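You operate a simulated robot arm through the tools that you are given. There is no shell and no other tool. Be economical: measure what you need, move in short steps, check, and stop when the job is done.

You run a simulated robot arm. Do the job below in one go: nothing can be reset, and whatever is moved stays where it is left.

TASK
Put the white jar dated soonest in the hair drawer, the one dated latest in the care drawer.
Fine: stand them upright; the third stays on the tower; shut both drawers.

Only the result counts: the job must be done as asked and must still hold three seconds after the hand-in. Knocking over, shifting, dropping, spilling or breaking anything else fails it.

THE ROBOT
A 6-joint arm with a two-finger parallel gripper, fixed in place. Base frame: the origin is at the foot of the arm, x ahead of it, y to its left, z up. Lengths are in mm, angles in rad, forces in N, time in s.
With the tool pointing down near the work surface it reaches from about 480 to 880 mm from the base axis. Its first joint turns from -2.007 to 2.007 rad. Payload 4.2 kg.
The tool frame sits at the grasp point between the pads (the TCP): z along the fingers, y along the line on which they close. The tips reach 23 mm beyond it. Largest opening 94 mm; finger width 38, thickness 10; the body of the gripper, 54 by 96 mm, starts 39 mm behind the TCP.
Orientation is that of the tool frame in the base frame, as a unit quaternion [w, x, y, z]. With the fingers straight down and closing along the base's y, the tool's x points along the base's -x, its y along +y and its z along -z.

THE INTERFACE
- The arm moves only by the tool jog_arm. Its argument "steps" is a list of rows, each a list of 7 numbers: the shift along the tool's x, y, z in units of 500 mm (1.0 is 500 mm), then the turn, a rotation vector about the tool's x, y, z in units of 60 degrees (1.0 is 60 degrees), then the closure in counts, from 0 (fully open) to 255 (shut). In form: [[tx, ty, tz, ax, ay, az, hand], ...]. A call has 1 to 10 rows; each row is the pose to reach, as a shift and turn from the pose commanded when the call began, along the tool's axes at that moment. A call with a number of a shift or a turn outside -1 to 1 is refused whole. Each row takes 0.2 s and may step no farther than 50 mm and 0.15 rad from the row before; otherwise, or with a gripper value out of range, the whole call is refused. A pose out of reach is approached as far as the arm can. The call stops where the force on the tool passes 40 N (or 10 N more than at its start, if that is more) or the arm is blocked; 0.2 s more then pass. The fingers move at their own pace (about 108 mm/s each) and stop on an object; they squeeze with about 25 N. The grip force told is the motor's: it shows also when the fingers shut on nothing. Time passes only in rows, and 0.2 s behind the last, so rows that repeat a pose let the fingers close. The reply holds the time, the measured pose of the TCP, the force on the tool along the base axes, the opening and the grip force, in the units named above and with some noise.
- Cameras (640 x 400 px; columns grow to the right, rows downward): "scene" is fixed at [221.2, -500.5, 1395]; the picture's right is [0.78, -0.63, 0.00], its down [-0.28, -0.35, -0.89] and it looks along [0.56, 0.70, -0.45] (base axes); focal length 328 px, centre (320, 200). "wrist" rides on the gripper at [-39, 0, -44] in the tool frame; the picture's right is [0.00, -1.00, 0.00], its down [0.97, 0.00, -0.24] and it looks along [0.24, 0.00, 0.97] (tool axes); focal length 218 px, centre (320, 200). There is no depth. A picture from a camera that has moved, and an enlarged one, comes with that camera's place and axes in the base frame and with its lens.
- snapshot(camera): a new picture of that camera. No time passes.
- move_column(by): slides the trunk up (or, below 0, down) by that many mm; the arm rides with it, the base frame stays. It gives what a move gives, with no picture.
- zoom(camera, box): a new picture of the part [left, top, right, bottom] of that camera's present view, enlarged. No time passes.
- finish_job(): hands the job in; it is judged then, once.

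Go step by step. Nothing tells you positions but the pictures and the camera data: compare them with the known pose of the tool, close in by small moves and look again before you grip or let go. The budget is 120 turns and 64 pictures, counting those below and the enlarged ones. Unless the task says otherwise, let go and move clear before handing in, and close with one line.

The tools are called after ">>>" by a JSON object that holds its "api" and its "payload". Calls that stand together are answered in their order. jog_arm: Moves the arm, as the interface text tells. Its arguments: {"type":"object","properties":{"steps":{"type":"array","items":{"type":"array","items":{"type":"number"}}}},"required":["steps"]} The other tools are called the same way: move_column (by) slides the trunk up or down; snapshot (camera) takes a picture; zoom (camera, box) takes an enlarged picture of a part of a camera's view; finish_job () hands the job in.

At the start:

```text
time_s: 0.0
eef_pos: [469.0, 178.4, 1265.4]
orientation: [0.0, 0.0, 1.0, 0.0]
contact_force: [0.7, -0.9, 0.1]
gripper_width: 94.0
grasp_force: 0.0
trunk travel left (down, up): [-825.0, 165.0]
```

scene: 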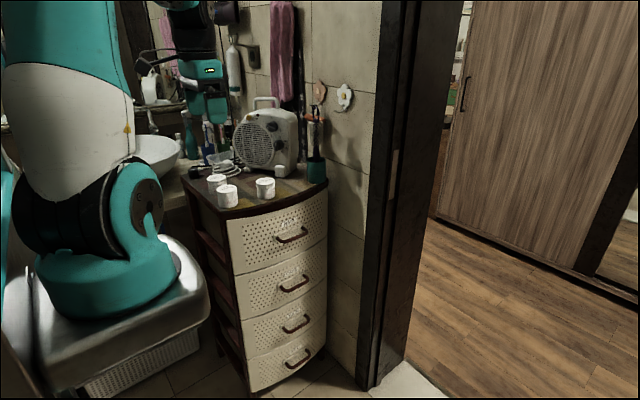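
wrist: 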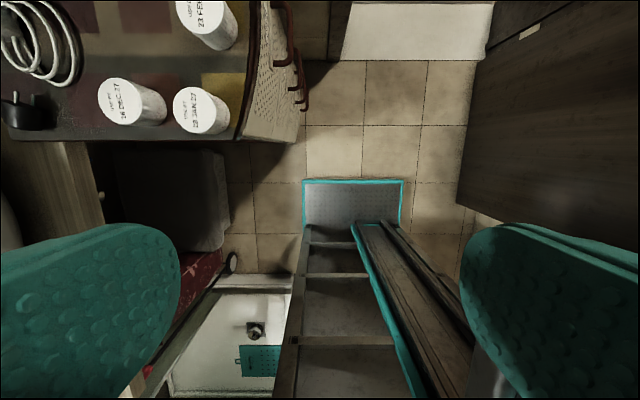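

I see three white jars on a drawer tower with dates on the lids, and four drawers. First I read the dates and drawer labels.

>>> {"api": "zoom", "payload": {"camera": "wrist", "box": [80, 0, 280, 150]}}

>>> {"api": "zoom", "payload": {"camera": "scene", "box": [180, 160, 340, 260]}}

>>> {"api": "zoom", "payload": {"camera": "scene", "box": [200, 220, 360, 400]}}

```text
2.67 times, centred on (180, 75) of wrist
camera zoom: at [508.3, 178.1, 1308.2], right [0.0, -1.0, 0.0], down [-0.97, 0.0, 0.24], along [-0.24, 0.0, -0.97], focal length 582 px, centre (693, 533)
```

zoom: 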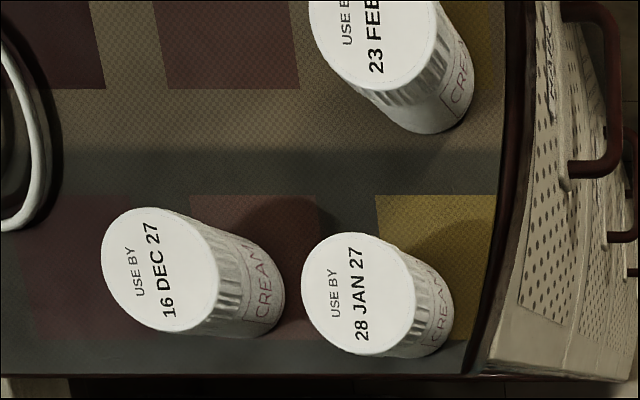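

```text
4.00 times, centred on (260, 210) of scene
camera zoom: at [221.2, -500.5, 1395.0], right [0.78, -0.63, 0.0], down [-0.28, -0.35, -0.89], along [0.56, 0.7, -0.45], focal length 1310 px, centre (560, 160)
```

zoom: 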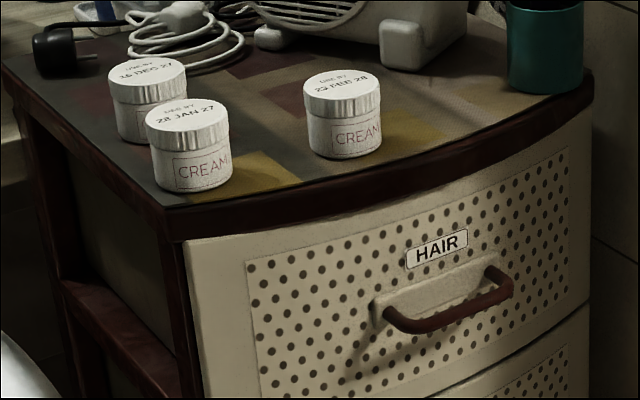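

```text
2.22 times, centred on (280, 310) of scene
camera zoom: at [221.2, -500.5, 1395.0], right [0.78, -0.63, 0.0], down [-0.28, -0.35, -0.89], along [0.56, 0.7, -0.45], focal length 728 px, centre (409, -44)
```

zoom: 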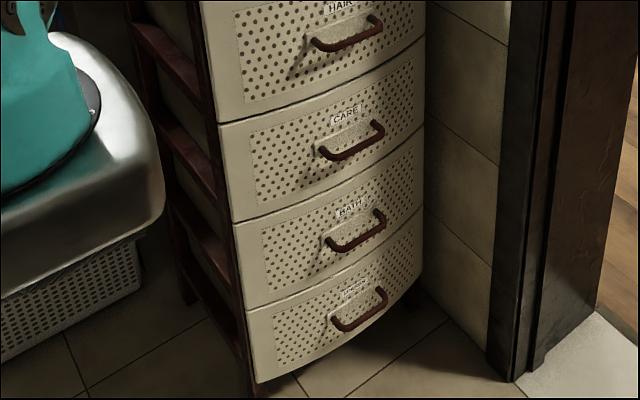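

JAN 27 is soonest and goes in the top (HAIR) drawer. FEB 28 is latest and goes in the second (CARE) drawer. DEC 27 stays. The tower front faces -y, with handles around x≈700, y≈235, z≈840 and 640. I move in front of the tower and tilt the tool toward +y.

>>> {"api": "jog_arm", "payload": {"steps": [[-0.058, -0.05, 0, -0.125, 0, 0, 0], [-0.116, -0.1, 0, -0.25, 0, 0, 0], [-0.174, -0.15, 0, -0.375, 0, 0, 0], [-0.232, -0.2, 0, -0.5, 0, 0, 0], [-0.29, -0.25, 0, -0.625, 0, 0, 0], [-0.348, -0.3, 0, -0.75, 0, 0, 0], [-0.406, -0.35, 0, -0.875, 0, 0, 0], [-0.464, -0.4, 0, -1, 0, 0, 0]]}}

```text
time_s: 1.8
eef_pos: [700.4, -22.8, 1266.5]
orientation: [0.002, 0.001, 0.866, 0.5]
contact_force: [-0.9, 0.4, 1.0]
gripper_width: 93.9
grasp_force: 0.0
trunk travel left (down, up): [-825.0, 165.0]
```

The arm reached the tilted pose. I lower the trunk and look at the handle.

>>> {"api": "move_column", "payload": {"by": -450}}

>>> {"api": "snapshot", "payload": {"camera": "scene"}}

>>> {"api": "snapshot", "payload": {"camera": "wrist"}}

```text
refused: -450 is not a number from -400 to 400
```

```text
58 pictures are left
```

scene: 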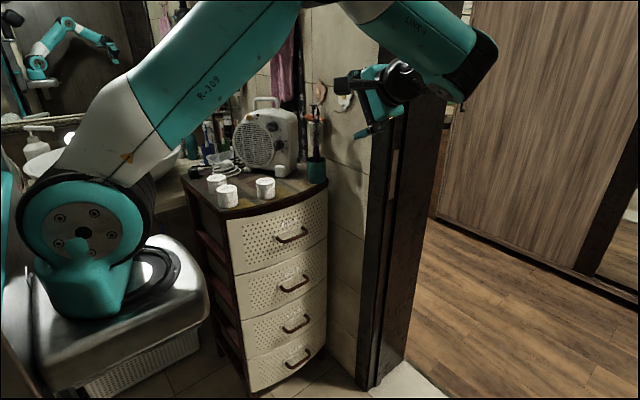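

```text
57 pictures are left
camera wrist: at [739.4, -61.2, 1288.2], right [0.0, -0.5, -0.87], down [-0.97, -0.21, 0.12], along [-0.24, 0.84, -0.49], focal length 218 px, centre (320, 200)
```

wrist: 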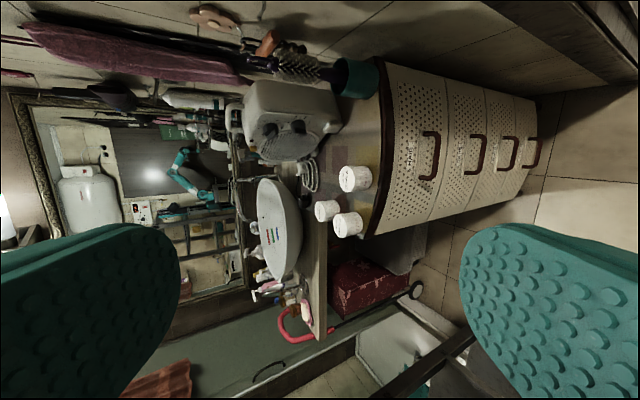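

The view is clear, and one column move is limited to 400 mm. I lower in two moves, then look.

>>> {"api": "move_column", "payload": {"by": -300}}

>>> {"api": "snapshot", "payload": {"camera": "scene"}}

>>> {"api": "snapshot", "payload": {"camera": "wrist"}}

```text
time_s: 4.8
eef_pos: [699.2, -22.1, 965.5]
orientation: [0.002, 0.001, 0.866, 0.5]
contact_force: [0.5, 0.3, -0.8]
gripper_width: 93.8
grasp_force: 0.1
trunk travel left (down, up): [-525.0, 465.0]
```

```text
56 pictures are left
```

scene: 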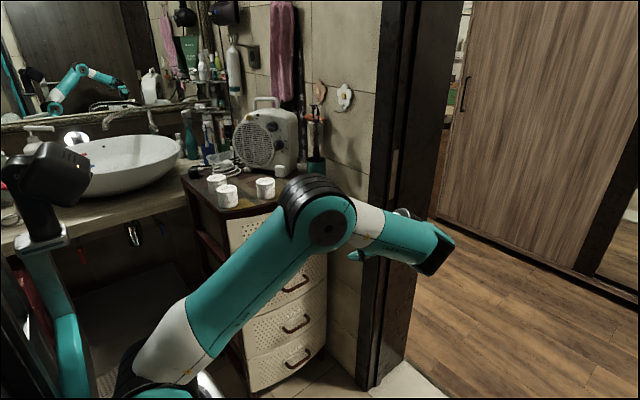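

```text
55 pictures are left
camera wrist: at [739.8, -61.0, 987.5], right [0.0, -0.5, -0.87], down [-0.97, -0.21, 0.12], along [-0.24, 0.84, -0.49], focal length 218 px, centre (320, 200)
```

wrist: 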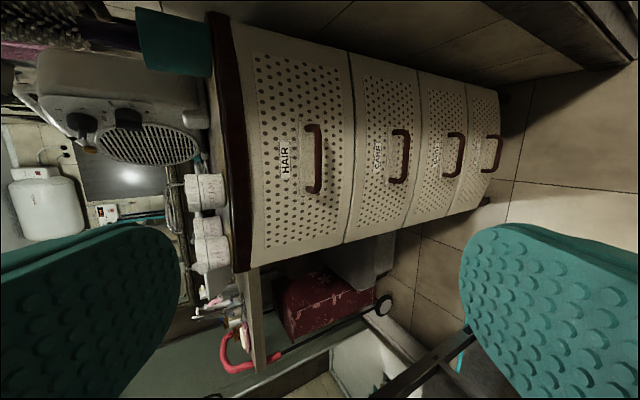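

The handles are clear: CARE bar near (716, 245, 615). I lower another 300 mm and approach partway.

>>> {"api": "move_column", "payload": {"by": -300}}

>>> {"api": "jog_arm", "payload": {"steps": [[-0.01, 0.04, 0.07, 0, 0, 0, 60], [-0.02, 0.08, 0.14, 0, 0, 0, 100], [-0.032, 0.1, 0.2, 0, 0, 0, 100]]}}

>>> {"api": "snapshot", "payload": {"camera": "wrist"}}

>>> {"api": "snapshot", "payload": {"camera": "scene"}}

```text
time_s: 7.8
eef_pos: [699.6, -22.8, 666.9]
orientation: [0.001, 0.001, 0.866, 0.499]
contact_force: [0.4, -0.7, -0.6]
gripper_width: 94.0
grasp_force: 0.0
trunk travel left (down, up): [-225.0, 765.0]
```

```text
time_s: 8.6
eef_pos: [714.4, 88.1, 660.0]
orientation: [0.002, 0.001, 0.866, 0.499]
contact_force: [0.0, 1.6, 0.7]
gripper_width: 57.2
grasp_force: 0.0
trunk travel left (down, up): [-225.0, 765.0]
```

```text
54 pictures are left
camera wrist: at [754.8, 49.6, 680.8], right [0.0, -0.5, -0.86], down [-0.97, -0.21, 0.12], along [-0.24, 0.84, -0.49], focal length 218 px, centre (320, 200)
```

wrist: 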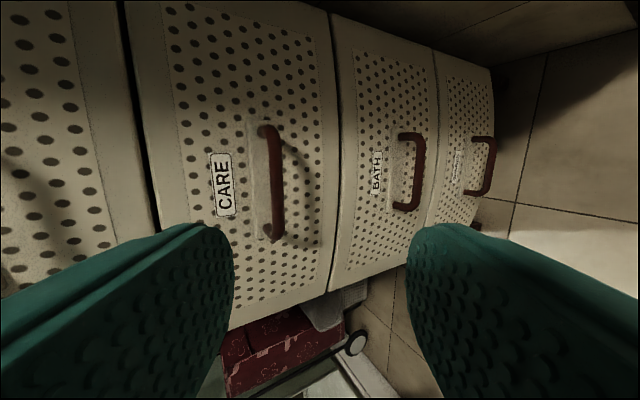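

```text
53 pictures are left
```

scene: 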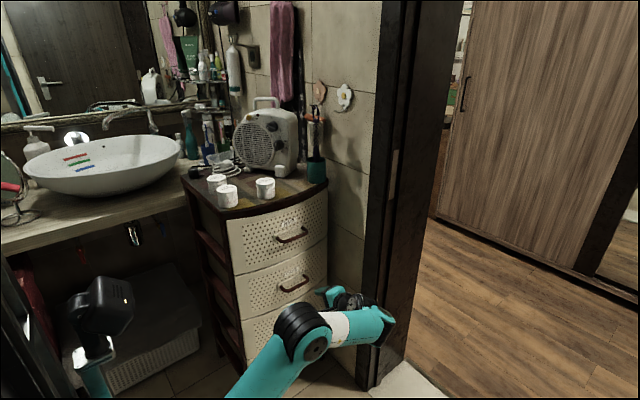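

By triangulation the CARE bar is at about (719, 241, 615). I flatten the tool by 20° more and move to about 60 mm in front of it.

>>> {"api": "jog_arm", "payload": {"steps": [[-0.003, 0.012, 0.064, -0.111, 0, 0, 130], [-0.006, 0.024, 0.128, -0.222, 0, 0, 130], [-0.009, 0.035, 0.192, -0.333, 0, 0, 130]]}}

>>> {"api": "snapshot", "payload": {"camera": "wrist"}}

```text
time_s: 9.4
eef_pos: [722.7, 180.6, 625.2]
orientation: [0.002, 0.001, 0.766, 0.642]
contact_force: [-0.4, 0.1, 0.0]
gripper_width: 46.1
grasp_force: 0.1
trunk travel left (down, up): [-225.0, 765.0]
```

```text
52 pictures are left
camera wrist: at [762.4, 136.3, 632.5], right [0.0, -0.17, -0.98], down [-0.97, -0.23, 0.04], along [-0.24, 0.96, -0.17], focal length 218 px, centre (320, 200)
```

wrist: 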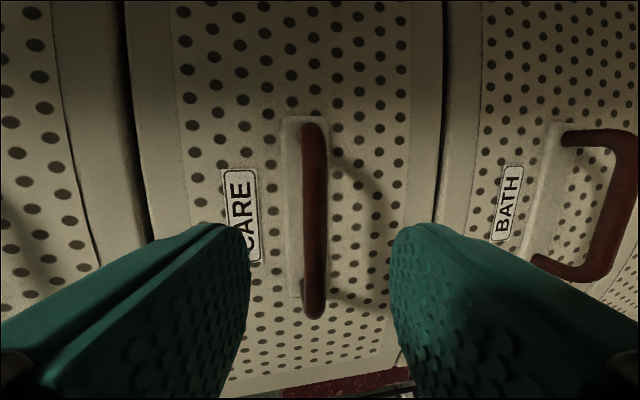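

The bar is centred between the pads. I advance about 56 mm, then close.

>>> {"api": "jog_arm", "payload": {"steps": [[0, 0, 0.06, 0, 0, 0, 130], [0, 0, 0.112, 0, 0, 0, 130], [0, 0, 0.112, 0, 0, 0, 130]]}}

>>> {"api": "snapshot", "payload": {"camera": "wrist"}}

```text
time_s: 10.2
eef_pos: [722.7, 235.5, 613.2]
orientation: [0.002, 0.0, 0.767, 0.642]
contact_force: [-0.2, -0.5, -0.6]
gripper_width: 45.9
grasp_force: 0.0
trunk travel left (down, up): [-225.0, 765.0]
```

```text
51 pictures are left
camera wrist: at [763.3, 191.2, 621.0], right [0.0, -0.18, -0.98], down [-0.97, -0.23, 0.04], along [-0.24, 0.96, -0.17], focal length 218 px, centre (320, 200)
```

wrist: 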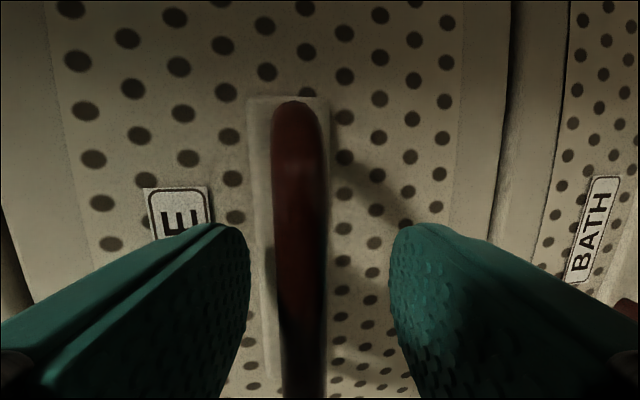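

The bar is about 4 mm above the pads' mid-line, so I correct for that and close.

>>> {"api": "jog_arm", "payload": {"steps": [[0, 0.008, 0, 0, 0, 0, 130], [0, 0.008, 0, 0, 0, 0, 220], [0, 0.008, 0, 0, 0, 0, 255], [0, 0.008, 0, 0, 0, 0, 255], [0, 0.008, 0, 0, 0, 0, 255]]}}

```text
time_s: 11.4
eef_pos: [722.4, 236.4, 617.7]
orientation: [0.002, 0.001, 0.767, 0.642]
contact_force: [-3.9, -2.3, -12.3]
gripper_width: 11.6
grasp_force: 44.7
trunk travel left (down, up): [-225.0, 765.0]
```

Gripped. I pull the drawer out about 200 mm along -y.

>>> {"api": "jog_arm", "payload": {"steps": [[0, -0.0035, -0.02, 0, 0, 0, 255], [0, -0.0105, -0.059, 0, 0, 0, 255], [0, -0.0174, -0.0985, 0, 0, 0, 255], [0, -0.0244, -0.138, 0, 0, 0, 255], [0, -0.0313, -0.177, 0, 0, 0, 255], [0, -0.0383, -0.2167, 0, 0, 0, 255], [0, -0.0452, -0.256, 0, 0, 0, 255], [0, -0.0522, -0.2955, 0, 0, 0, 255], [0, -0.0592, -0.335, 0, 0, 0, 255], [0, -0.0696, -0.394, 0, 0, 0, 255]]}}

>>> {"api": "snapshot", "payload": {"camera": "scene"}}

```text
time_s: 13.1
eef_pos: [717.7, 112.9, 617.7]
orientation: [0.012, 0.008, 0.77, 0.638]
contact_force: [11.8, -0.6, -0.6]
gripper_width: 11.7
grasp_force: 44.5
out of reach, approached as far as the arm can: row 7, 8
trunk travel left (down, up): [-225.0, 765.0]
stopped in row 8: the force on the tool passed its limit (the readings are from after the stop); the commanded pose is now the measured one
```

```text
50 pictures are left
```

scene: 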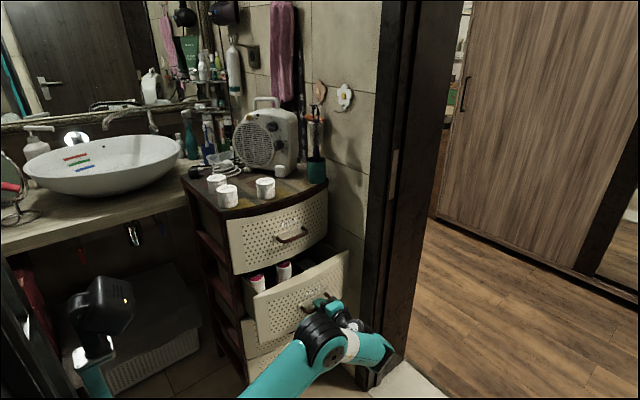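

The drawer is out about 124 mm, but the near-horizontal tool is close to a wrist singularity. I let go, tilt the tool back down while backing off, and look inside.

>>> {"api": "jog_arm", "payload": {"steps": [[0, 0, 0, 0, 0, 0, 130], [0, 0, 0, 0, 0, 0, 130], [0, 0, -0.01, 0.1, 0, 0, 130], [0, 0, -0.02, 0.2, 0, 0, 130], [0, 0, -0.03, 0.3, 0, 0, 130], [0, 0, -0.04, 0.4, 0, 0, 130], [0, 0.01, -0.08, 0.42, 0, 0, 130], [0, 0.04, -0.14, 0.42, 0, 0, 130]]}}

>>> {"api": "snapshot", "payload": {"camera": "wrist"}}

>>> {"api": "snapshot", "payload": {"camera": "scene"}}

```text
time_s: 14.9
eef_pos: [714.4, 48.9, 650.7]
orientation: [0.01, 0.009, 0.891, 0.454]
contact_force: [-0.4, 0.0, 0.0]
gripper_width: 46.4
grasp_force: 0.0
trunk travel left (down, up): [-225.0, 765.0]
```

```text
49 pictures are left
camera wrist: at [752.9, 12.1, 676.6], right [-0.01, -0.59, -0.81], down [-0.98, -0.17, 0.13], along [-0.22, 0.79, -0.57], focal length 218 px, centre (320, 200)
```

wrist: 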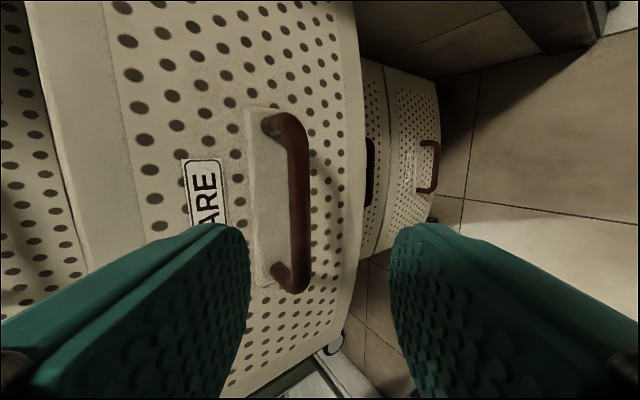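

```text
48 pictures are left
```

scene: 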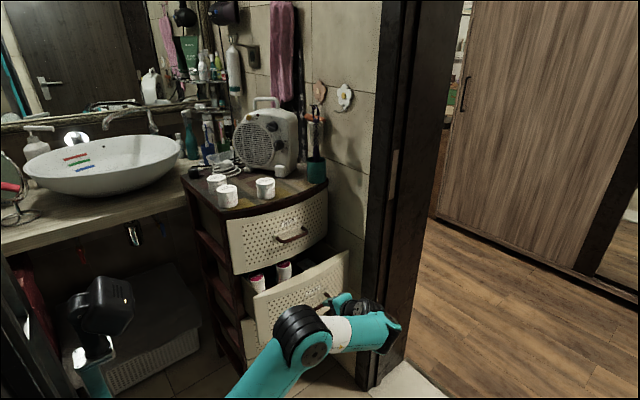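

The release went cleanly. I zoom in on the drawer contents.

>>> {"api": "zoom", "payload": {"camera": "scene", "box": [220, 230, 360, 350]}}

```text
3.33 times, centred on (290, 290) of scene
camera zoom: at [221.2, -500.5, 1395.0], right [0.78, -0.63, 0.0], down [-0.28, -0.35, -0.89], along [0.56, 0.7, -0.45], focal length 1092 px, centre (420, -100)
```

zoom: 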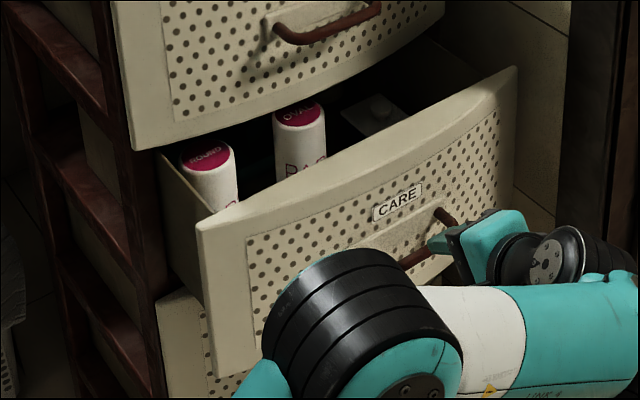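

I re-approach the bar at this tilt (54°) with a narrower opening.

>>> {"api": "jog_arm", "payload": {"steps": [[-0.004, 0.015, 0.045, 0, 0, 0, 165], [-0.008, 0.0247, 0.09, 0, 0, 0, 165], [-0.008, 0.0247, 0.134, 0, 0, 0, 165], [-0.008, 0.0247, 0.134, 0, 0, 0, 165]]}}

>>> {"api": "snapshot", "payload": {"camera": "wrist"}}

```text
time_s: 15.9
eef_pos: [719.2, 107.2, 621.2]
orientation: [0.01, 0.009, 0.891, 0.454]
contact_force: [-0.9, 0.0, 0.2]
gripper_width: 33.3
grasp_force: 0.0
trunk travel left (down, up): [-225.0, 765.0]
```

```text
46 pictures are left
camera wrist: at [758.3, 70.7, 647.8], right [-0.01, -0.59, -0.81], down [-0.98, -0.17, 0.13], along [-0.22, 0.79, -0.57], focal length 218 px, centre (320, 200)
```

wrist: 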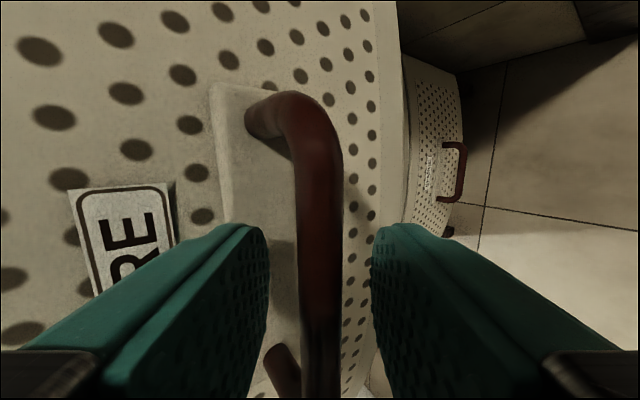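

The bar is between the pads. I close and pull another 100 mm.

>>> {"api": "jog_arm", "payload": {"steps": [[0, 0, 0, 0, 0, 0, 255], [0, 0, 0, 0, 0, 0, 255], [0, -0.0118, -0.0162, 0, 0, 0, 255], [0, -0.0353, -0.0486, 0, 0, 0, 255], [0, -0.0588, -0.081, 0, 0, 0, 255], [0, -0.0823, -0.1133, 0, 0, 0, 255], [0, -0.1058, -0.1456, 0, 0, 0, 255], [0, -0.1176, -0.1618, 0, 0, 0, 255]]}}

>>> {"api": "zoom", "payload": {"camera": "scene", "box": [220, 230, 360, 350]}}

```text
time_s: 17.7
eef_pos: [718.7, 9.2, 622.9]
orientation: [0.011, 0.008, 0.89, 0.455]
contact_force: [5.9, 0.4, 17.9]
gripper_width: 11.6
grasp_force: 45.7
trunk travel left (down, up): [-225.0, 765.0]
```

```text
3.33 times, centred on (290, 290) of scene
camera zoom: at [221.2, -500.5, 1395.0], right [0.78, -0.63, 0.0], down [-0.28, -0.35, -0.89], along [0.56, 0.7, -0.45], focal length 1092 px, centre (420, -100)
```

zoom: 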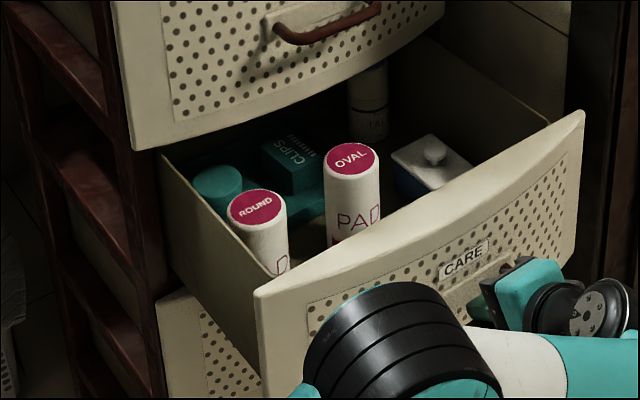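

The drawer is out about 228 mm and has contents. I release, back off, raise the trunk and look in from above.

>>> {"api": "jog_arm", "payload": {"steps": [[0, 0, 0, 0, 0, 0, 150], [0, 0, 0, 0, 0, 0, 150], [0, 0, -0.05, 0, 0, 0, 130], [0, 0, -0.12, 0, 0, 0, 100], [0, 0.05, -0.2, 0, 0, 0, 0]]}}

>>> {"api": "move_column", "payload": {"by": 390}}

```text
time_s: 18.9
eef_pos: [704.3, -46.8, 688.6]
orientation: [0.011, 0.011, 0.891, 0.454]
contact_force: [0.4, -0.1, 0.1]
gripper_width: 94.2
grasp_force: 0.0
out of reach, approached as far as the arm can: row 5
trunk travel left (down, up): [-225.0, 765.0]
```

```text
time_s: 22.7
eef_pos: [705.0, -45.6, 1079.2]
orientation: [0.011, 0.01, 0.891, 0.453]
contact_force: [-0.1, 0.2, -0.1]
gripper_width: 94.1
grasp_force: 0.1
trunk travel left (down, up): [-615.0, 375.0]
```

I turn the tool vertical above the open drawer to look in.

>>> {"api": "jog_arm", "payload": {"steps": [[0, 0.017, 0.023, 0.13, 0, 0, 0], [0, 0.034, 0.046, 0.26, 0, 0, 0], [0, 0.051, 0.069, 0.39, 0, 0, 0], [0, 0.068, 0.092, 0.52, 0, 0, 0], [0, 0.085, 0.115, 0.65, 0, 0, 0], [0, 0.102, 0.138, 0.78, 0, 0, 0], [0, 0.119, 0.161, 0.9, 0, 0, 0]]}}

>>> {"api": "snapshot", "payload": {"camera": "wrist"}}

```text
time_s: 24.3
eef_pos: [708.5, 54.0, 1079.2]
orientation: [0.006, 0.014, 1.0, -0.001]
contact_force: [0.4, -1.6, -0.3]
gripper_width: 94.2
grasp_force: 0.2
trunk travel left (down, up): [-615.0, 375.0]
```

```text
44 pictures are left
camera wrist: at [746.7, 52.9, 1122.7], right [-0.03, -1.0, 0.0], down [-0.97, 0.03, 0.23], along [-0.23, 0.0, -0.97], focal length 218 px, centre (320, 200)
```

wrist: 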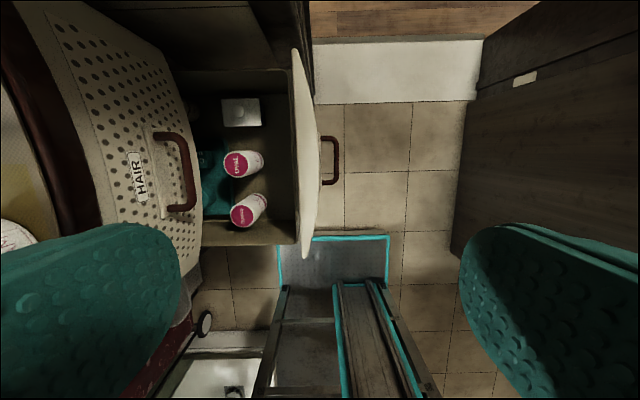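

>>> {"api": "zoom", "payload": {"camera": "wrist", "box": [170, 40, 350, 260]}}

```text
1.82 times, centred on (260, 150) of wrist
camera zoom: at [746.7, 52.9, 1122.7], right [-0.03, -1.0, 0.0], down [-0.97, 0.03, 0.23], along [-0.23, 0.0, -0.97], focal length 397 px, centre (429, 291)
```

zoom: 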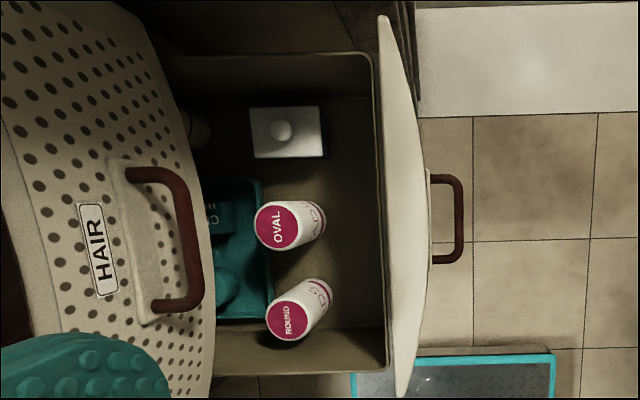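

The open drawer has a free strip in front of the canisters; I'll place the jar around (667, 140). Now I yaw the tool 90° so the fingers close along x, and move over the FEB jar near (662, 318).

>>> {"api": "jog_arm", "payload": {"steps": [[0.008, 0.044, 0, 0, 0, -0.125, 0], [0.016, 0.088, 0, 0, 0, -0.25, 0], [0.023, 0.132, 0, 0, 0, -0.375, 0], [0.031, 0.176, 0, 0, 0, -0.5, 0], [0.038, 0.22, 0, 0, 0, -0.625, 0], [0.046, 0.264, 0, 0, 0, -0.75, 0]]}}

>>> {"api": "jog_arm", "payload": {"steps": [[-0.025, 0.036, 0, 0, 0, -0.125, 0], [-0.05, 0.073, 0, 0, 0, -0.25, 0], [-0.077, 0.109, 0, 0, 0, -0.375, 0], [-0.103, 0.146, 0, 0, 0, -0.5, 0], [-0.128, 0.182, 0, 0, 0, -0.625, 0], [-0.154, 0.219, 0, 0, 0, -0.75, 0]]}}

>>> {"api": "snapshot", "payload": {"camera": "wrist"}}

>>> {"api": "snapshot", "payload": {"camera": "scene"}}

```text
time_s: 25.7
eef_pos: [685.8, 187.6, 1079.9]
orientation: [0.005, -0.371, 0.929, -0.003]
contact_force: [0.6, 0.2, 0.0]
gripper_width: 94.3
grasp_force: 0.0
trunk travel left (down, up): [-615.0, 375.0]
```

```text
time_s: 27.1
eef_pos: [669.3, 319.3, 1081.4]
orientation: [0.005, -0.697, 0.717, -0.004]
contact_force: [0.3, -0.7, 1.4]
gripper_width: 93.8
grasp_force: 0.1
trunk travel left (down, up): [-615.0, 375.0]
```

```text
42 pictures are left
camera wrist: at [671.1, 358.5, 1125.6], right [1.0, -0.03, 0.01], down [-0.03, -0.97, 0.24], along [0.01, -0.24, -0.97], focal length 218 px, centre (320, 200)
```

wrist: 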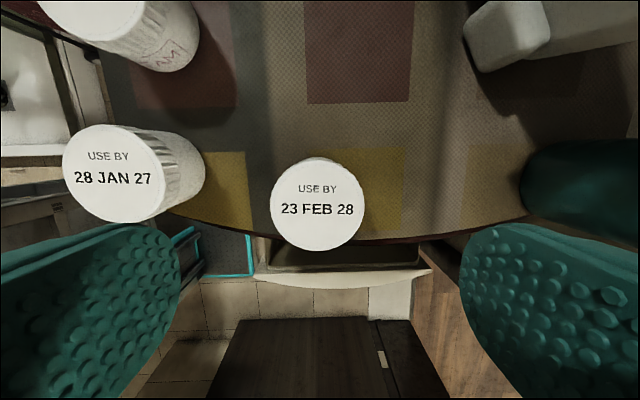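

```text
41 pictures are left
```

scene: 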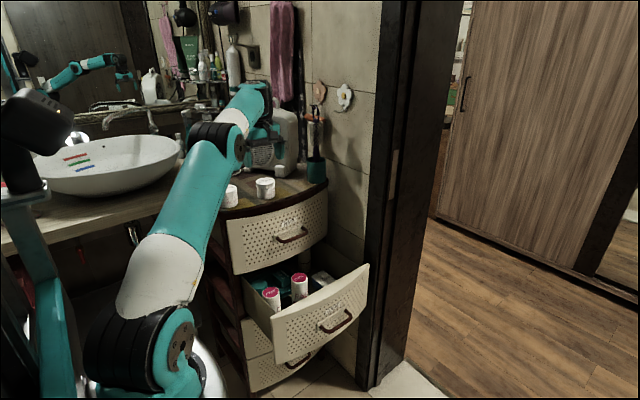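

The FEB jar lid is at about (670.5, 324, 990). I descend around it.

>>> {"api": "jog_arm", "payload": {"steps": [[-0.009, -0.0024, 0.06, 0, 0, 0, 0], [-0.009, -0.0024, 0.12, 0, 0, 0, 0], [-0.009, -0.0024, 0.17, 0, 0, 0, 0], [-0.009, -0.0024, 0.212, 0, 0, 0, 0]]}}

>>> {"api": "snapshot", "payload": {"camera": "wrist"}}

>>> {"api": "snapshot", "payload": {"camera": "scene"}}

```text
time_s: 28.1
eef_pos: [671.4, 326.2, 972.4]
orientation: [0.005, -0.696, 0.718, -0.005]
contact_force: [-0.8, -1.1, 0.7]
gripper_width: 93.9
grasp_force: 0.0
trunk travel left (down, up): [-615.0, 375.0]
```

```text
40 pictures are left
camera wrist: at [673.4, 363.8, 1016.8], right [1.0, -0.03, 0.01], down [-0.03, -0.97, 0.24], along [0.01, -0.24, -0.97], focal length 218 px, centre (320, 200)
```

wrist: 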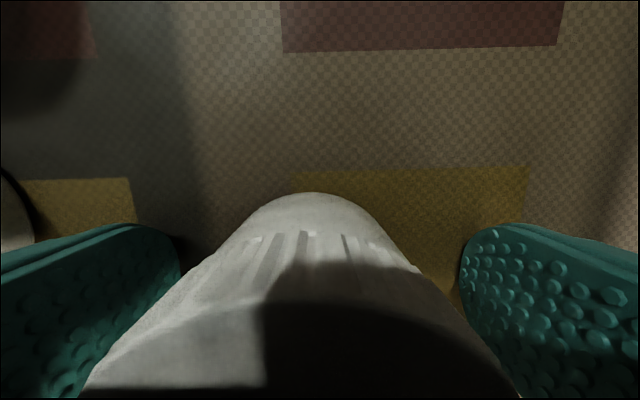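

```text
39 pictures are left
```

scene: 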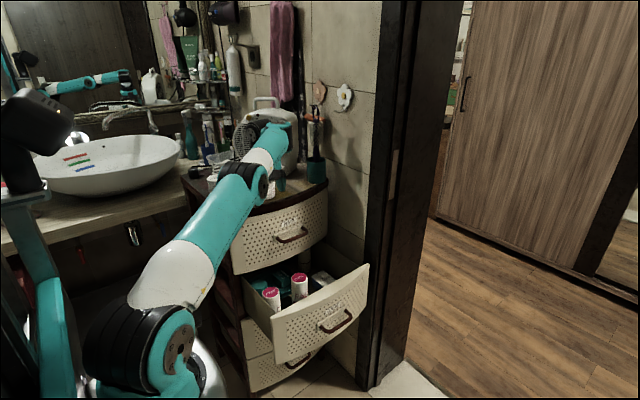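

The jar is centred, apart from about 4 mm in y. I correct it, close and lift slightly.

>>> {"api": "jog_arm", "payload": {"steps": [[0.008, 0, 0, 0, 0, 0, 0], [0.008, 0, 0, 0, 0, 0, 120], [0.008, 0, 0, 0, 0, 0, 255], [0.008, 0, 0, 0, 0, 0, 255], [0.008, 0, 0, 0, 0, 0, 255]]}}

>>> {"api": "jog_arm", "payload": {"steps": [[0, 0, -0.03, 0, 0, 0, 255], [0, 0, -0.1, 0, 0, 0, 255], [0, 0, -0.2, 0, 0, 0, 255]]}}

>>> {"api": "snapshot", "payload": {"camera": "wrist"}}

```text
time_s: 29.3
eef_pos: [671.5, 320.0, 971.8]
orientation: [0.003, -0.697, 0.717, -0.005]
contact_force: [-0.8, 0.3, -0.3]
gripper_width: 55.9
grasp_force: 25.4
trunk travel left (down, up): [-615.0, 375.0]
```

```text
time_s: 30.1
eef_pos: [670.0, 318.6, 1075.3]
orientation: [0.002, -0.697, 0.717, -0.005]
contact_force: [0.7, 0.5, -1.1]
gripper_width: 56.2
grasp_force: 24.7
trunk travel left (down, up): [-615.0, 375.0]
```

```text
38 pictures are left
camera wrist: at [671.8, 357.1, 1117.5], right [1.0, -0.03, 0.01], down [-0.03, -0.97, 0.24], along [0.0, -0.24, -0.97], focal length 218 px, centre (320, 200)
```

wrist: 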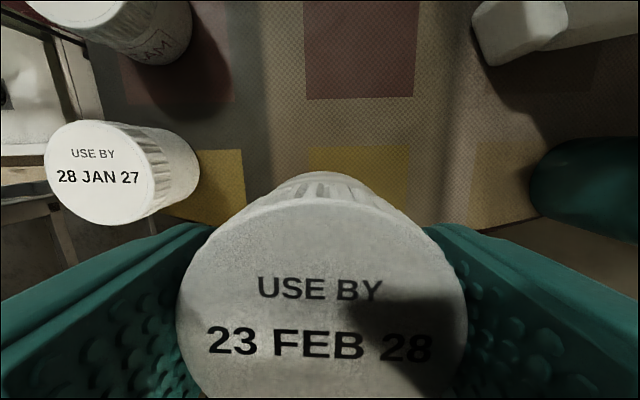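

The jar is held securely. I move it out over the drawer's free strip, lower the trunk partway and check.

>>> {"api": "jog_arm", "payload": {"steps": [[0.07, 0.006, 0, 0, 0, 0, 255], [0.14, 0.006, 0, 0, 0, 0, 255], [0.21, 0.006, 0, 0, 0, 0, 255], [0.28, 0.006, 0, 0, 0, 0, 255], [0.358, 0.006, 0, 0, 0, 0, 255]]}}

>>> {"api": "move_column", "payload": {"by": -150}}

>>> {"api": "snapshot", "payload": {"camera": "wrist"}}

>>> {"api": "snapshot", "payload": {"camera": "scene"}}

```text
time_s: 31.3
eef_pos: [686.3, 157.2, 1100.8]
orientation: [0.002, -0.697, 0.717, -0.006]
contact_force: [-0.6, 0.1, -0.8]
gripper_width: 56.2
grasp_force: 24.7
out of reach, approached as far as the arm can: row 3, 4, 5
trunk travel left (down, up): [-615.0, 375.0]
```

```text
time_s: 33.0
eef_pos: [686.3, 156.4, 951.8]
orientation: [0.003, -0.697, 0.717, -0.004]
contact_force: [-0.3, -0.6, -1.1]
gripper_width: 56.1
grasp_force: 24.7
trunk travel left (down, up): [-465.0, 525.0]
```

```text
37 pictures are left
camera wrist: at [688.5, 195.3, 994.6], right [1.0, -0.03, 0.01], down [-0.03, -0.97, 0.24], along [0.0, -0.24, -0.97], focal length 218 px, centre (320, 200)
```

wrist: 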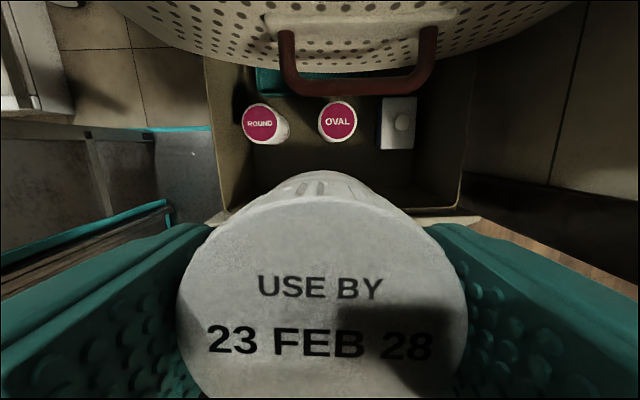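

```text
36 pictures are left
```

scene: 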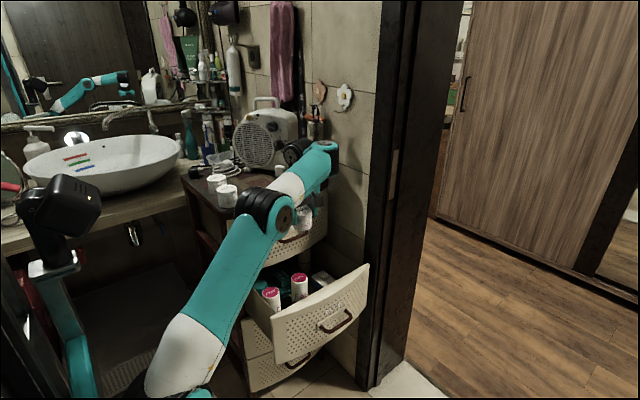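

The arm stopped short because it can't fold in further at this height. Lowering with the arm should bring the target within reach. I go down in steps toward (667, 150).

>>> {"api": "jog_arm", "payload": {"steps": [[0, 0, 0.06, 0, 0, 0, 255], [-0.01, 0, 0.12, 0, 0, 0, 255], [-0.02, 0, 0.18, 0, 0, 0, 255]]}}

```text
time_s: 33.8
eef_pos: [719.4, 185.8, 881.3]
orientation: [0.003, -0.697, 0.717, -0.005]
contact_force: [-0.1, -0.6, -0.4]
gripper_width: 56.0
grasp_force: 24.9
out of reach, approached as far as the arm can: row 1, 2, 3
trunk travel left (down, up): [-465.0, 525.0]
```

The blockage matches a joint-6 limit at this yaw. I turn the tool back about 20° and let it reach the target.

>>> {"api": "jog_arm", "payload": {"steps": [[0, 0, 0, 0, 0, 0.11, 255], [0, 0, 0, 0, 0, 0.22, 255], [0, 0, 0, 0, 0, 0.33, 255], [0, 0, 0, 0, 0, 0.33, 255]]}}

>>> {"api": "snapshot", "payload": {"camera": "wrist"}}

>>> {"api": "snapshot", "payload": {"camera": "scene"}}

```text
time_s: 34.8
eef_pos: [721.2, 186.5, 882.1]
orientation: [0.004, -0.563, 0.826, -0.003]
contact_force: [-1.0, 0.1, -0.9]
gripper_width: 56.2
grasp_force: 25.2
trunk travel left (down, up): [-465.0, 525.0]
```

```text
35 pictures are left
camera wrist: at [737.0, 222.9, 924.7], right [0.93, -0.37, 0.01], down [-0.36, -0.9, 0.24], along [-0.08, -0.23, -0.97], focal length 218 px, centre (320, 200)
```

wrist: 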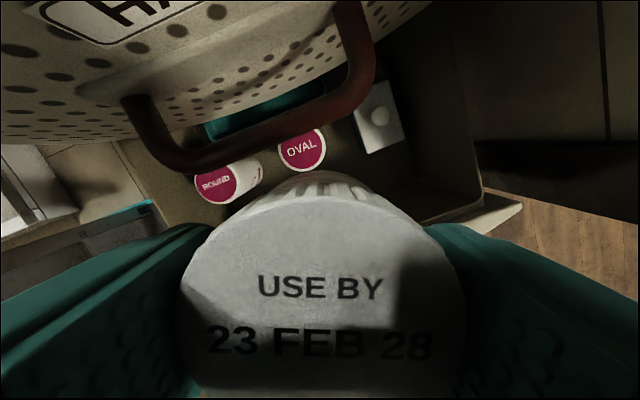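

```text
34 pictures are left
```

scene: 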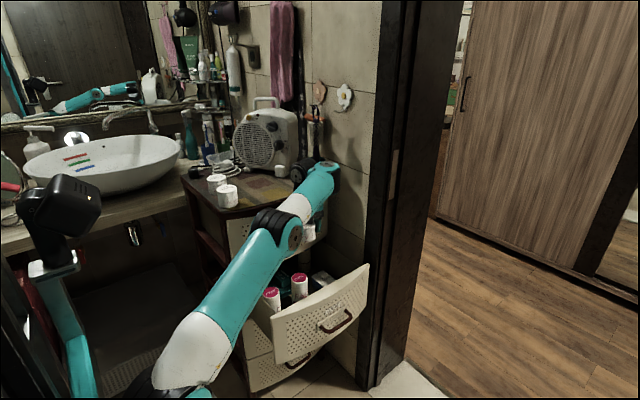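

The tool is freed with yaw -68°. Before going down I check how the forearm and wrist sit relative to the open drawer's front panel.

>>> {"api": "jog_arm", "payload": {"steps": [[0.05, 0.036, 0, 0, 0, 0, 255], [0.107, 0.0736, 0, 0, 0, 0, 255], [0.107, 0.0736, 0.06, 0, 0, 0, 255]]}}

>>> {"api": "zoom", "payload": {"camera": "scene", "box": [220, 150, 380, 360]}}

```text
time_s: 35.6
eef_pos: [718.8, 183.0, 882.4]
orientation: [0.002, -0.563, 0.827, -0.003]
contact_force: [-0.6, 0.1, 0.1]
gripper_width: 56.0
grasp_force: 25.2
out of reach, approached as far as the arm can: row 1, 2, 3
trunk travel left (down, up): [-465.0, 525.0]
```

```text
1.90 times, centred on (300, 255) of scene
camera zoom: at [221.2, -500.5, 1395.0], right [0.78, -0.63, 0.0], down [-0.28, -0.35, -0.89], along [0.56, 0.7, -0.45], focal length 624 px, centre (358, 95)
```

zoom: 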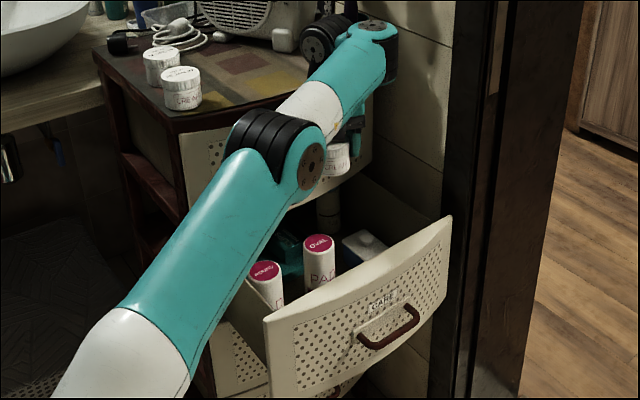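

It still can't move inward here, but moving outward should be fine. There's an alternative free spot near (770, 150), between OVAL and the dispenser in x. I raise the trunk a little and try that.

>>> {"api": "move_column", "payload": {"by": 50}}

>>> {"api": "jog_arm", "payload": {"steps": [[0.008, -0.04, 0, 0, 0, 0, 255], [0.016, -0.08, 0, 0, 0, 0, 255], [0.024, -0.119, 0, 0, 0, 0, 255], [0.024, -0.119, 0.08, 0, 0, 0, 255], [0.024, -0.119, 0.16, 0, 0, 0, 255]]}}

>>> {"api": "snapshot", "payload": {"camera": "scene"}}

```text
time_s: 36.5
eef_pos: [720.2, 184.1, 934.2]
orientation: [0.003, -0.563, 0.826, -0.004]
contact_force: [1.2, -0.5, -0.8]
gripper_width: 56.2
grasp_force: 24.5
trunk travel left (down, up): [-515.0, 475.0]
```

```text
time_s: 37.7
eef_pos: [773.3, 151.4, 855.4]
orientation: [0.002, -0.564, 0.826, -0.004]
contact_force: [0.7, 0.2, 0.1]
gripper_width: 56.1
grasp_force: 25.0
trunk travel left (down, up): [-515.0, 475.0]
```

```text
32 pictures are left
```

scene: 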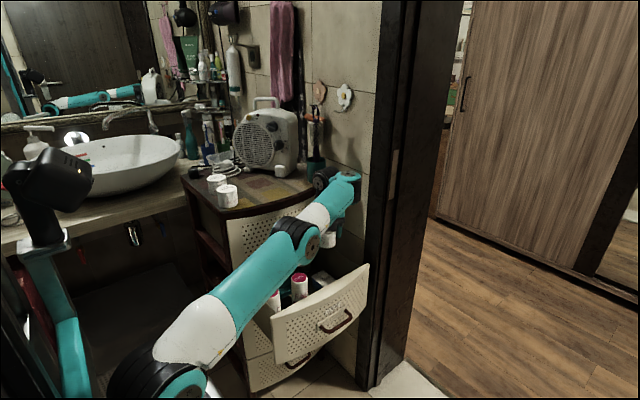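

This spot is reachable. I lower with the arm only, which keeps the elbow high, and check clearance.

>>> {"api": "jog_arm", "payload": {"steps": [[0.002, 0.004, 0.07, 0, 0, 0, 255], [0.002, 0.004, 0.14, 0, 0, 0, 255], [0.002, 0.004, 0.21, 0, 0, 0, 255], [0.002, 0.004, 0.27, 0, 0, 0, 255]]}}

>>> {"api": "zoom", "payload": {"camera": "scene", "box": [180, 140, 420, 380]}}

>>> {"api": "snapshot", "payload": {"camera": "wrist"}}

```text
time_s: 38.7
eef_pos: [770.7, 147.9, 748.5]
orientation: [-0.008, -0.563, 0.826, 0.001]
contact_force: [-0.2, 0.3, -0.4]
gripper_width: 56.2
grasp_force: 24.6
out of reach, approached as far as the arm can: row 1, 2, 3, 4
trunk travel left (down, up): [-515.0, 475.0]
```

```text
1.67 times, centred on (300, 260) of scene
camera zoom: at [221.2, -500.5, 1395.0], right [0.78, -0.63, 0.0], down [-0.28, -0.35, -0.89], along [0.56, 0.7, -0.45], focal length 546 px, centre (353, 100)
```

zoom: 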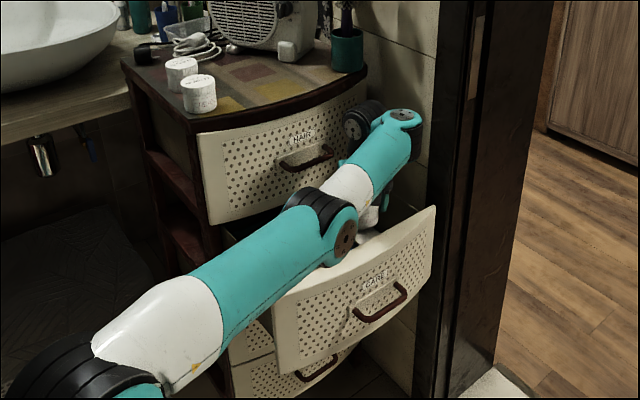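

```text
30 pictures are left
camera wrist: at [787.4, 184.5, 790.8], right [0.93, -0.37, -0.01], down [-0.35, -0.9, 0.25], along [-0.1, -0.23, -0.97], focal length 218 px, centre (320, 200)
```

wrist: 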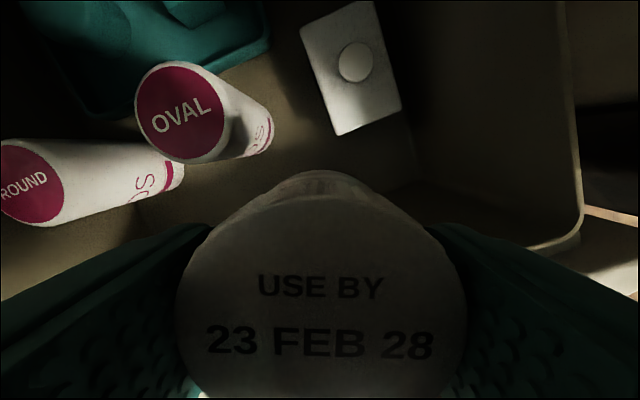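

The move reached z=748 but reports a limit. The mirror shows the arm's shape, so I look at that.

>>> {"api": "zoom", "payload": {"camera": "scene", "box": [0, 40, 190, 150]}}

```text
3.37 times, centred on (95, 95) of scene
camera zoom: at [221.2, -500.5, 1395.0], right [0.78, -0.63, 0.0], down [-0.28, -0.35, -0.89], along [0.56, 0.7, -0.45], focal length 1103 px, centre (1078, 554)
```

zoom: 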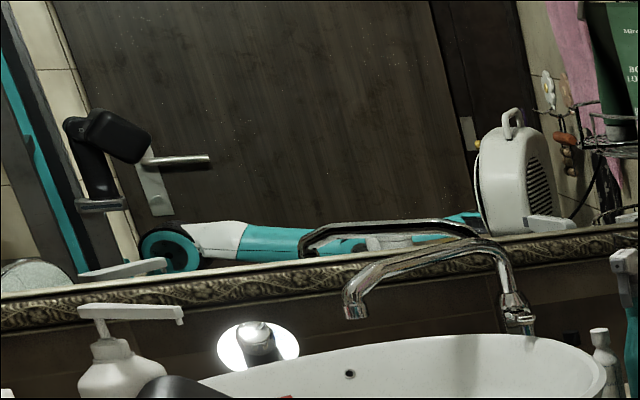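

The arm looks nearly straight, so inward moves are hard to solve from here. I try a small inward and downward move with repeated rows to bend the elbow.

>>> {"api": "jog_arm", "payload": {"steps": [[0.032, 0.05, 0.02, 0, 0, 0, 255], [0.032, 0.05, 0.04, 0, 0, 0, 255], [0.032, 0.05, 0.04, 0, 0, 0, 255], [0.032, 0.05, 0.04, 0, 0, 0, 255]]}}

```text
time_s: 39.7
eef_pos: [772.1, 152.5, 754.3]
orientation: [-0.003, -0.563, 0.827, -0.002]
contact_force: [-0.4, -0.2, -0.3]
gripper_width: 55.9
grasp_force: 24.3
out of reach, approached as far as the arm can: row 1, 2, 3, 4
trunk travel left (down, up): [-515.0, 475.0]
```

The arm seems to be on a forearm/wrist limit. The current arm pose can simply ride down on the trunk into the drawer. I lower 100 mm and check clearances.

>>> {"api": "move_column", "payload": {"by": -100}}

>>> {"api": "zoom", "payload": {"camera": "scene", "box": [200, 180, 400, 380]}}

>>> {"api": "snapshot", "payload": {"camera": "wrist"}}

```text
time_s: 41.1
eef_pos: [772.2, 152.0, 654.3]
orientation: [-0.003, -0.564, 0.826, -0.002]
contact_force: [-0.6, 0.0, -0.5]
gripper_width: 55.8
grasp_force: 24.8
trunk travel left (down, up): [-415.0, 575.0]
```

```text
2.00 times, centred on (300, 280) of scene
camera zoom: at [221.2, -500.5, 1395.0], right [0.78, -0.63, 0.0], down [-0.28, -0.35, -0.89], along [0.56, 0.7, -0.45], focal length 655 px, centre (360, 40)
```

zoom: 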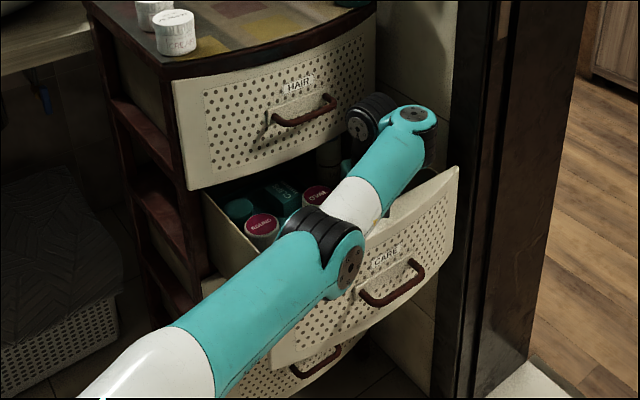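

```text
27 pictures are left
camera wrist: at [787.6, 187.4, 697.8], right [0.93, -0.37, 0.0], down [-0.35, -0.9, 0.25], along [-0.09, -0.23, -0.97], focal length 218 px, centre (320, 200)
```

wrist: 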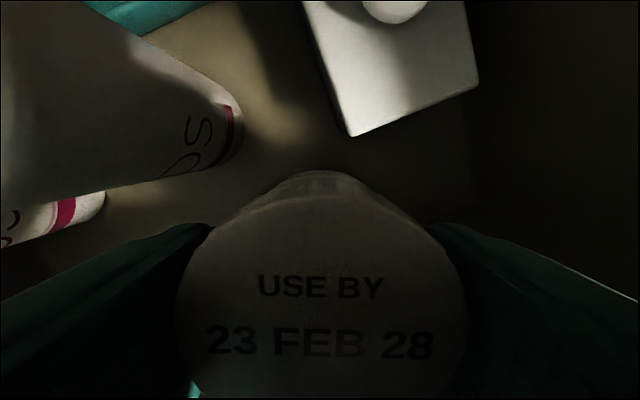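

The dispenser is low and the canister clears. I turn the yaw back 20° so the camera side fits between them, and lower another 50 mm.

>>> {"api": "jog_arm", "payload": {"steps": [[0, 0, 0, 0, 0, -0.11, 255], [0, 0, 0, 0, 0, -0.22, 255], [0, 0, 0, 0, 0, -0.33, 255]]}}

>>> {"api": "move_column", "payload": {"by": -50}}

>>> {"api": "zoom", "payload": {"camera": "scene", "box": [220, 200, 380, 360]}}

>>> {"api": "snapshot", "payload": {"camera": "wrist"}}

```text
time_s: 41.9
eef_pos: [771.3, 150.9, 655.0]
orientation: [-0.004, -0.697, 0.717, -0.001]
contact_force: [-0.2, -0.1, -0.9]
gripper_width: 56.0
grasp_force: 24.8
trunk travel left (down, up): [-415.0, 575.0]
```

```text
time_s: 42.4
eef_pos: [775.1, 150.1, 647.5]
orientation: [0.004, -0.697, 0.717, -0.01]
contact_force: [-0.4, 2.2, 17.5]
gripper_width: 56.0
grasp_force: 24.9
trunk travel left (down, up): [-398.0, 592.0]
stopped: the force on the tool passed its limit (the readings are from after the stop); the commanded pose is now the measured one
```

```text
2.50 times, centred on (300, 280) of scene
camera zoom: at [221.2, -500.5, 1395.0], right [0.78, -0.63, 0.0], down [-0.28, -0.35, -0.89], along [0.56, 0.7, -0.45], focal length 819 px, centre (370, 0)
```

zoom: 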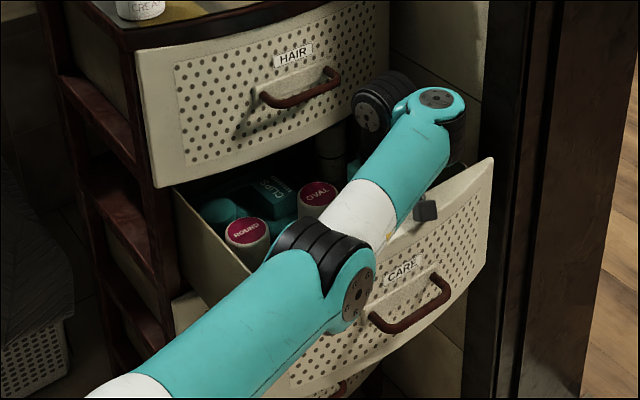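

```text
25 pictures are left
camera wrist: at [776.7, 189.5, 690.1], right [1.0, -0.03, 0.02], down [-0.03, -0.97, 0.25], along [0.01, -0.25, -0.97], focal length 218 px, centre (320, 200)
```

wrist: 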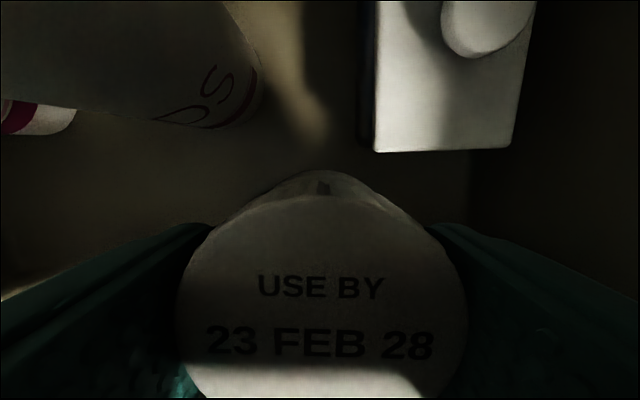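

A protrusion on the gripper's -y side touched the top of the drawer panel. I raise and look closer before re-orienting.

>>> {"api": "move_column", "payload": {"by": 70}}

>>> {"api": "zoom", "payload": {"camera": "scene", "box": [280, 180, 360, 280]}}

```text
time_s: 43.4
eef_pos: [775.0, 149.6, 714.7]
orientation: [0.002, -0.697, 0.717, -0.008]
contact_force: [0.5, -0.2, -0.5]
gripper_width: 56.1
grasp_force: 25.1
trunk travel left (down, up): [-468.0, 522.0]
```

```text
4.00 times, centred on (320, 230) of scene
camera zoom: at [221.2, -500.5, 1395.0], right [0.78, -0.63, 0.0], down [-0.28, -0.35, -0.89], along [0.56, 0.7, -0.45], focal length 1310 px, centre (320, 80)
```

zoom: 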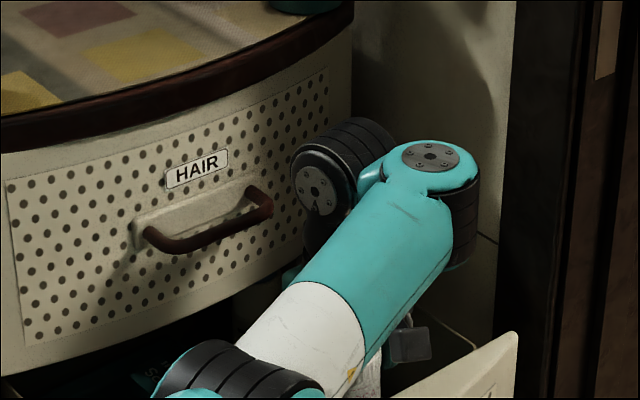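

The block on the gripper's tool +x side is what touched. At yaw 0 it would point along -x into free space, so I rotate back to yaw 0 here.

>>> {"api": "jog_arm", "payload": {"steps": [[0, 0, 0, 0, 0, 0.12, 255], [0, 0, 0, 0, 0, 0.24, 255], [0, 0, 0, 0, 0, 0.36, 255], [0, 0, 0, 0, 0, 0.48, 255], [0, 0, 0, 0, 0, 0.6, 255], [0, 0, 0, 0, 0, 0.735, 255]]}}

>>> {"api": "jog_arm", "payload": {"steps": [[0, 0, 0, 0, 0, 0.12, 255], [0, 0, 0, 0, 0, 0.24, 255], [0, 0, 0, 0, 0, 0.36, 255], [0, 0, 0, 0, 0, 0.48, 255], [0, 0, 0, 0, 0, 0.6, 255], [0, 0, 0, 0, 0, 0.735, 255]]}}

>>> {"api": "snapshot", "payload": {"camera": "wrist"}}

```text
time_s: 44.8
eef_pos: [774.9, 150.8, 715.2]
orientation: [0.003, -0.375, 0.927, -0.006]
contact_force: [1.3, 0.2, -1.1]
gripper_width: 55.7
grasp_force: 24.8
trunk travel left (down, up): [-468.0, 522.0]
```

```text
time_s: 46.2
eef_pos: [775.8, 149.3, 715.9]
orientation: [0.005, 0.001, 1.0, -0.004]
contact_force: [0.1, 0.7, -0.5]
gripper_width: 55.7
grasp_force: 25.2
trunk travel left (down, up): [-468.0, 522.0]
```

```text
23 pictures are left
camera wrist: at [814.8, 149.8, 759.0], right [0.0, -1.0, 0.01], down [-0.97, 0.0, 0.23], along [-0.23, -0.01, -0.97], focal length 218 px, centre (320, 200)
```

wrist: 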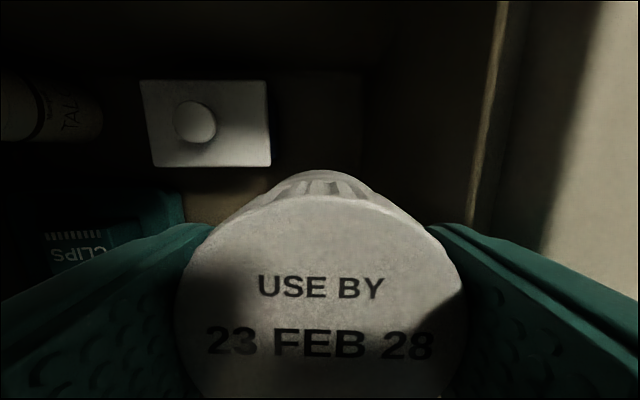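

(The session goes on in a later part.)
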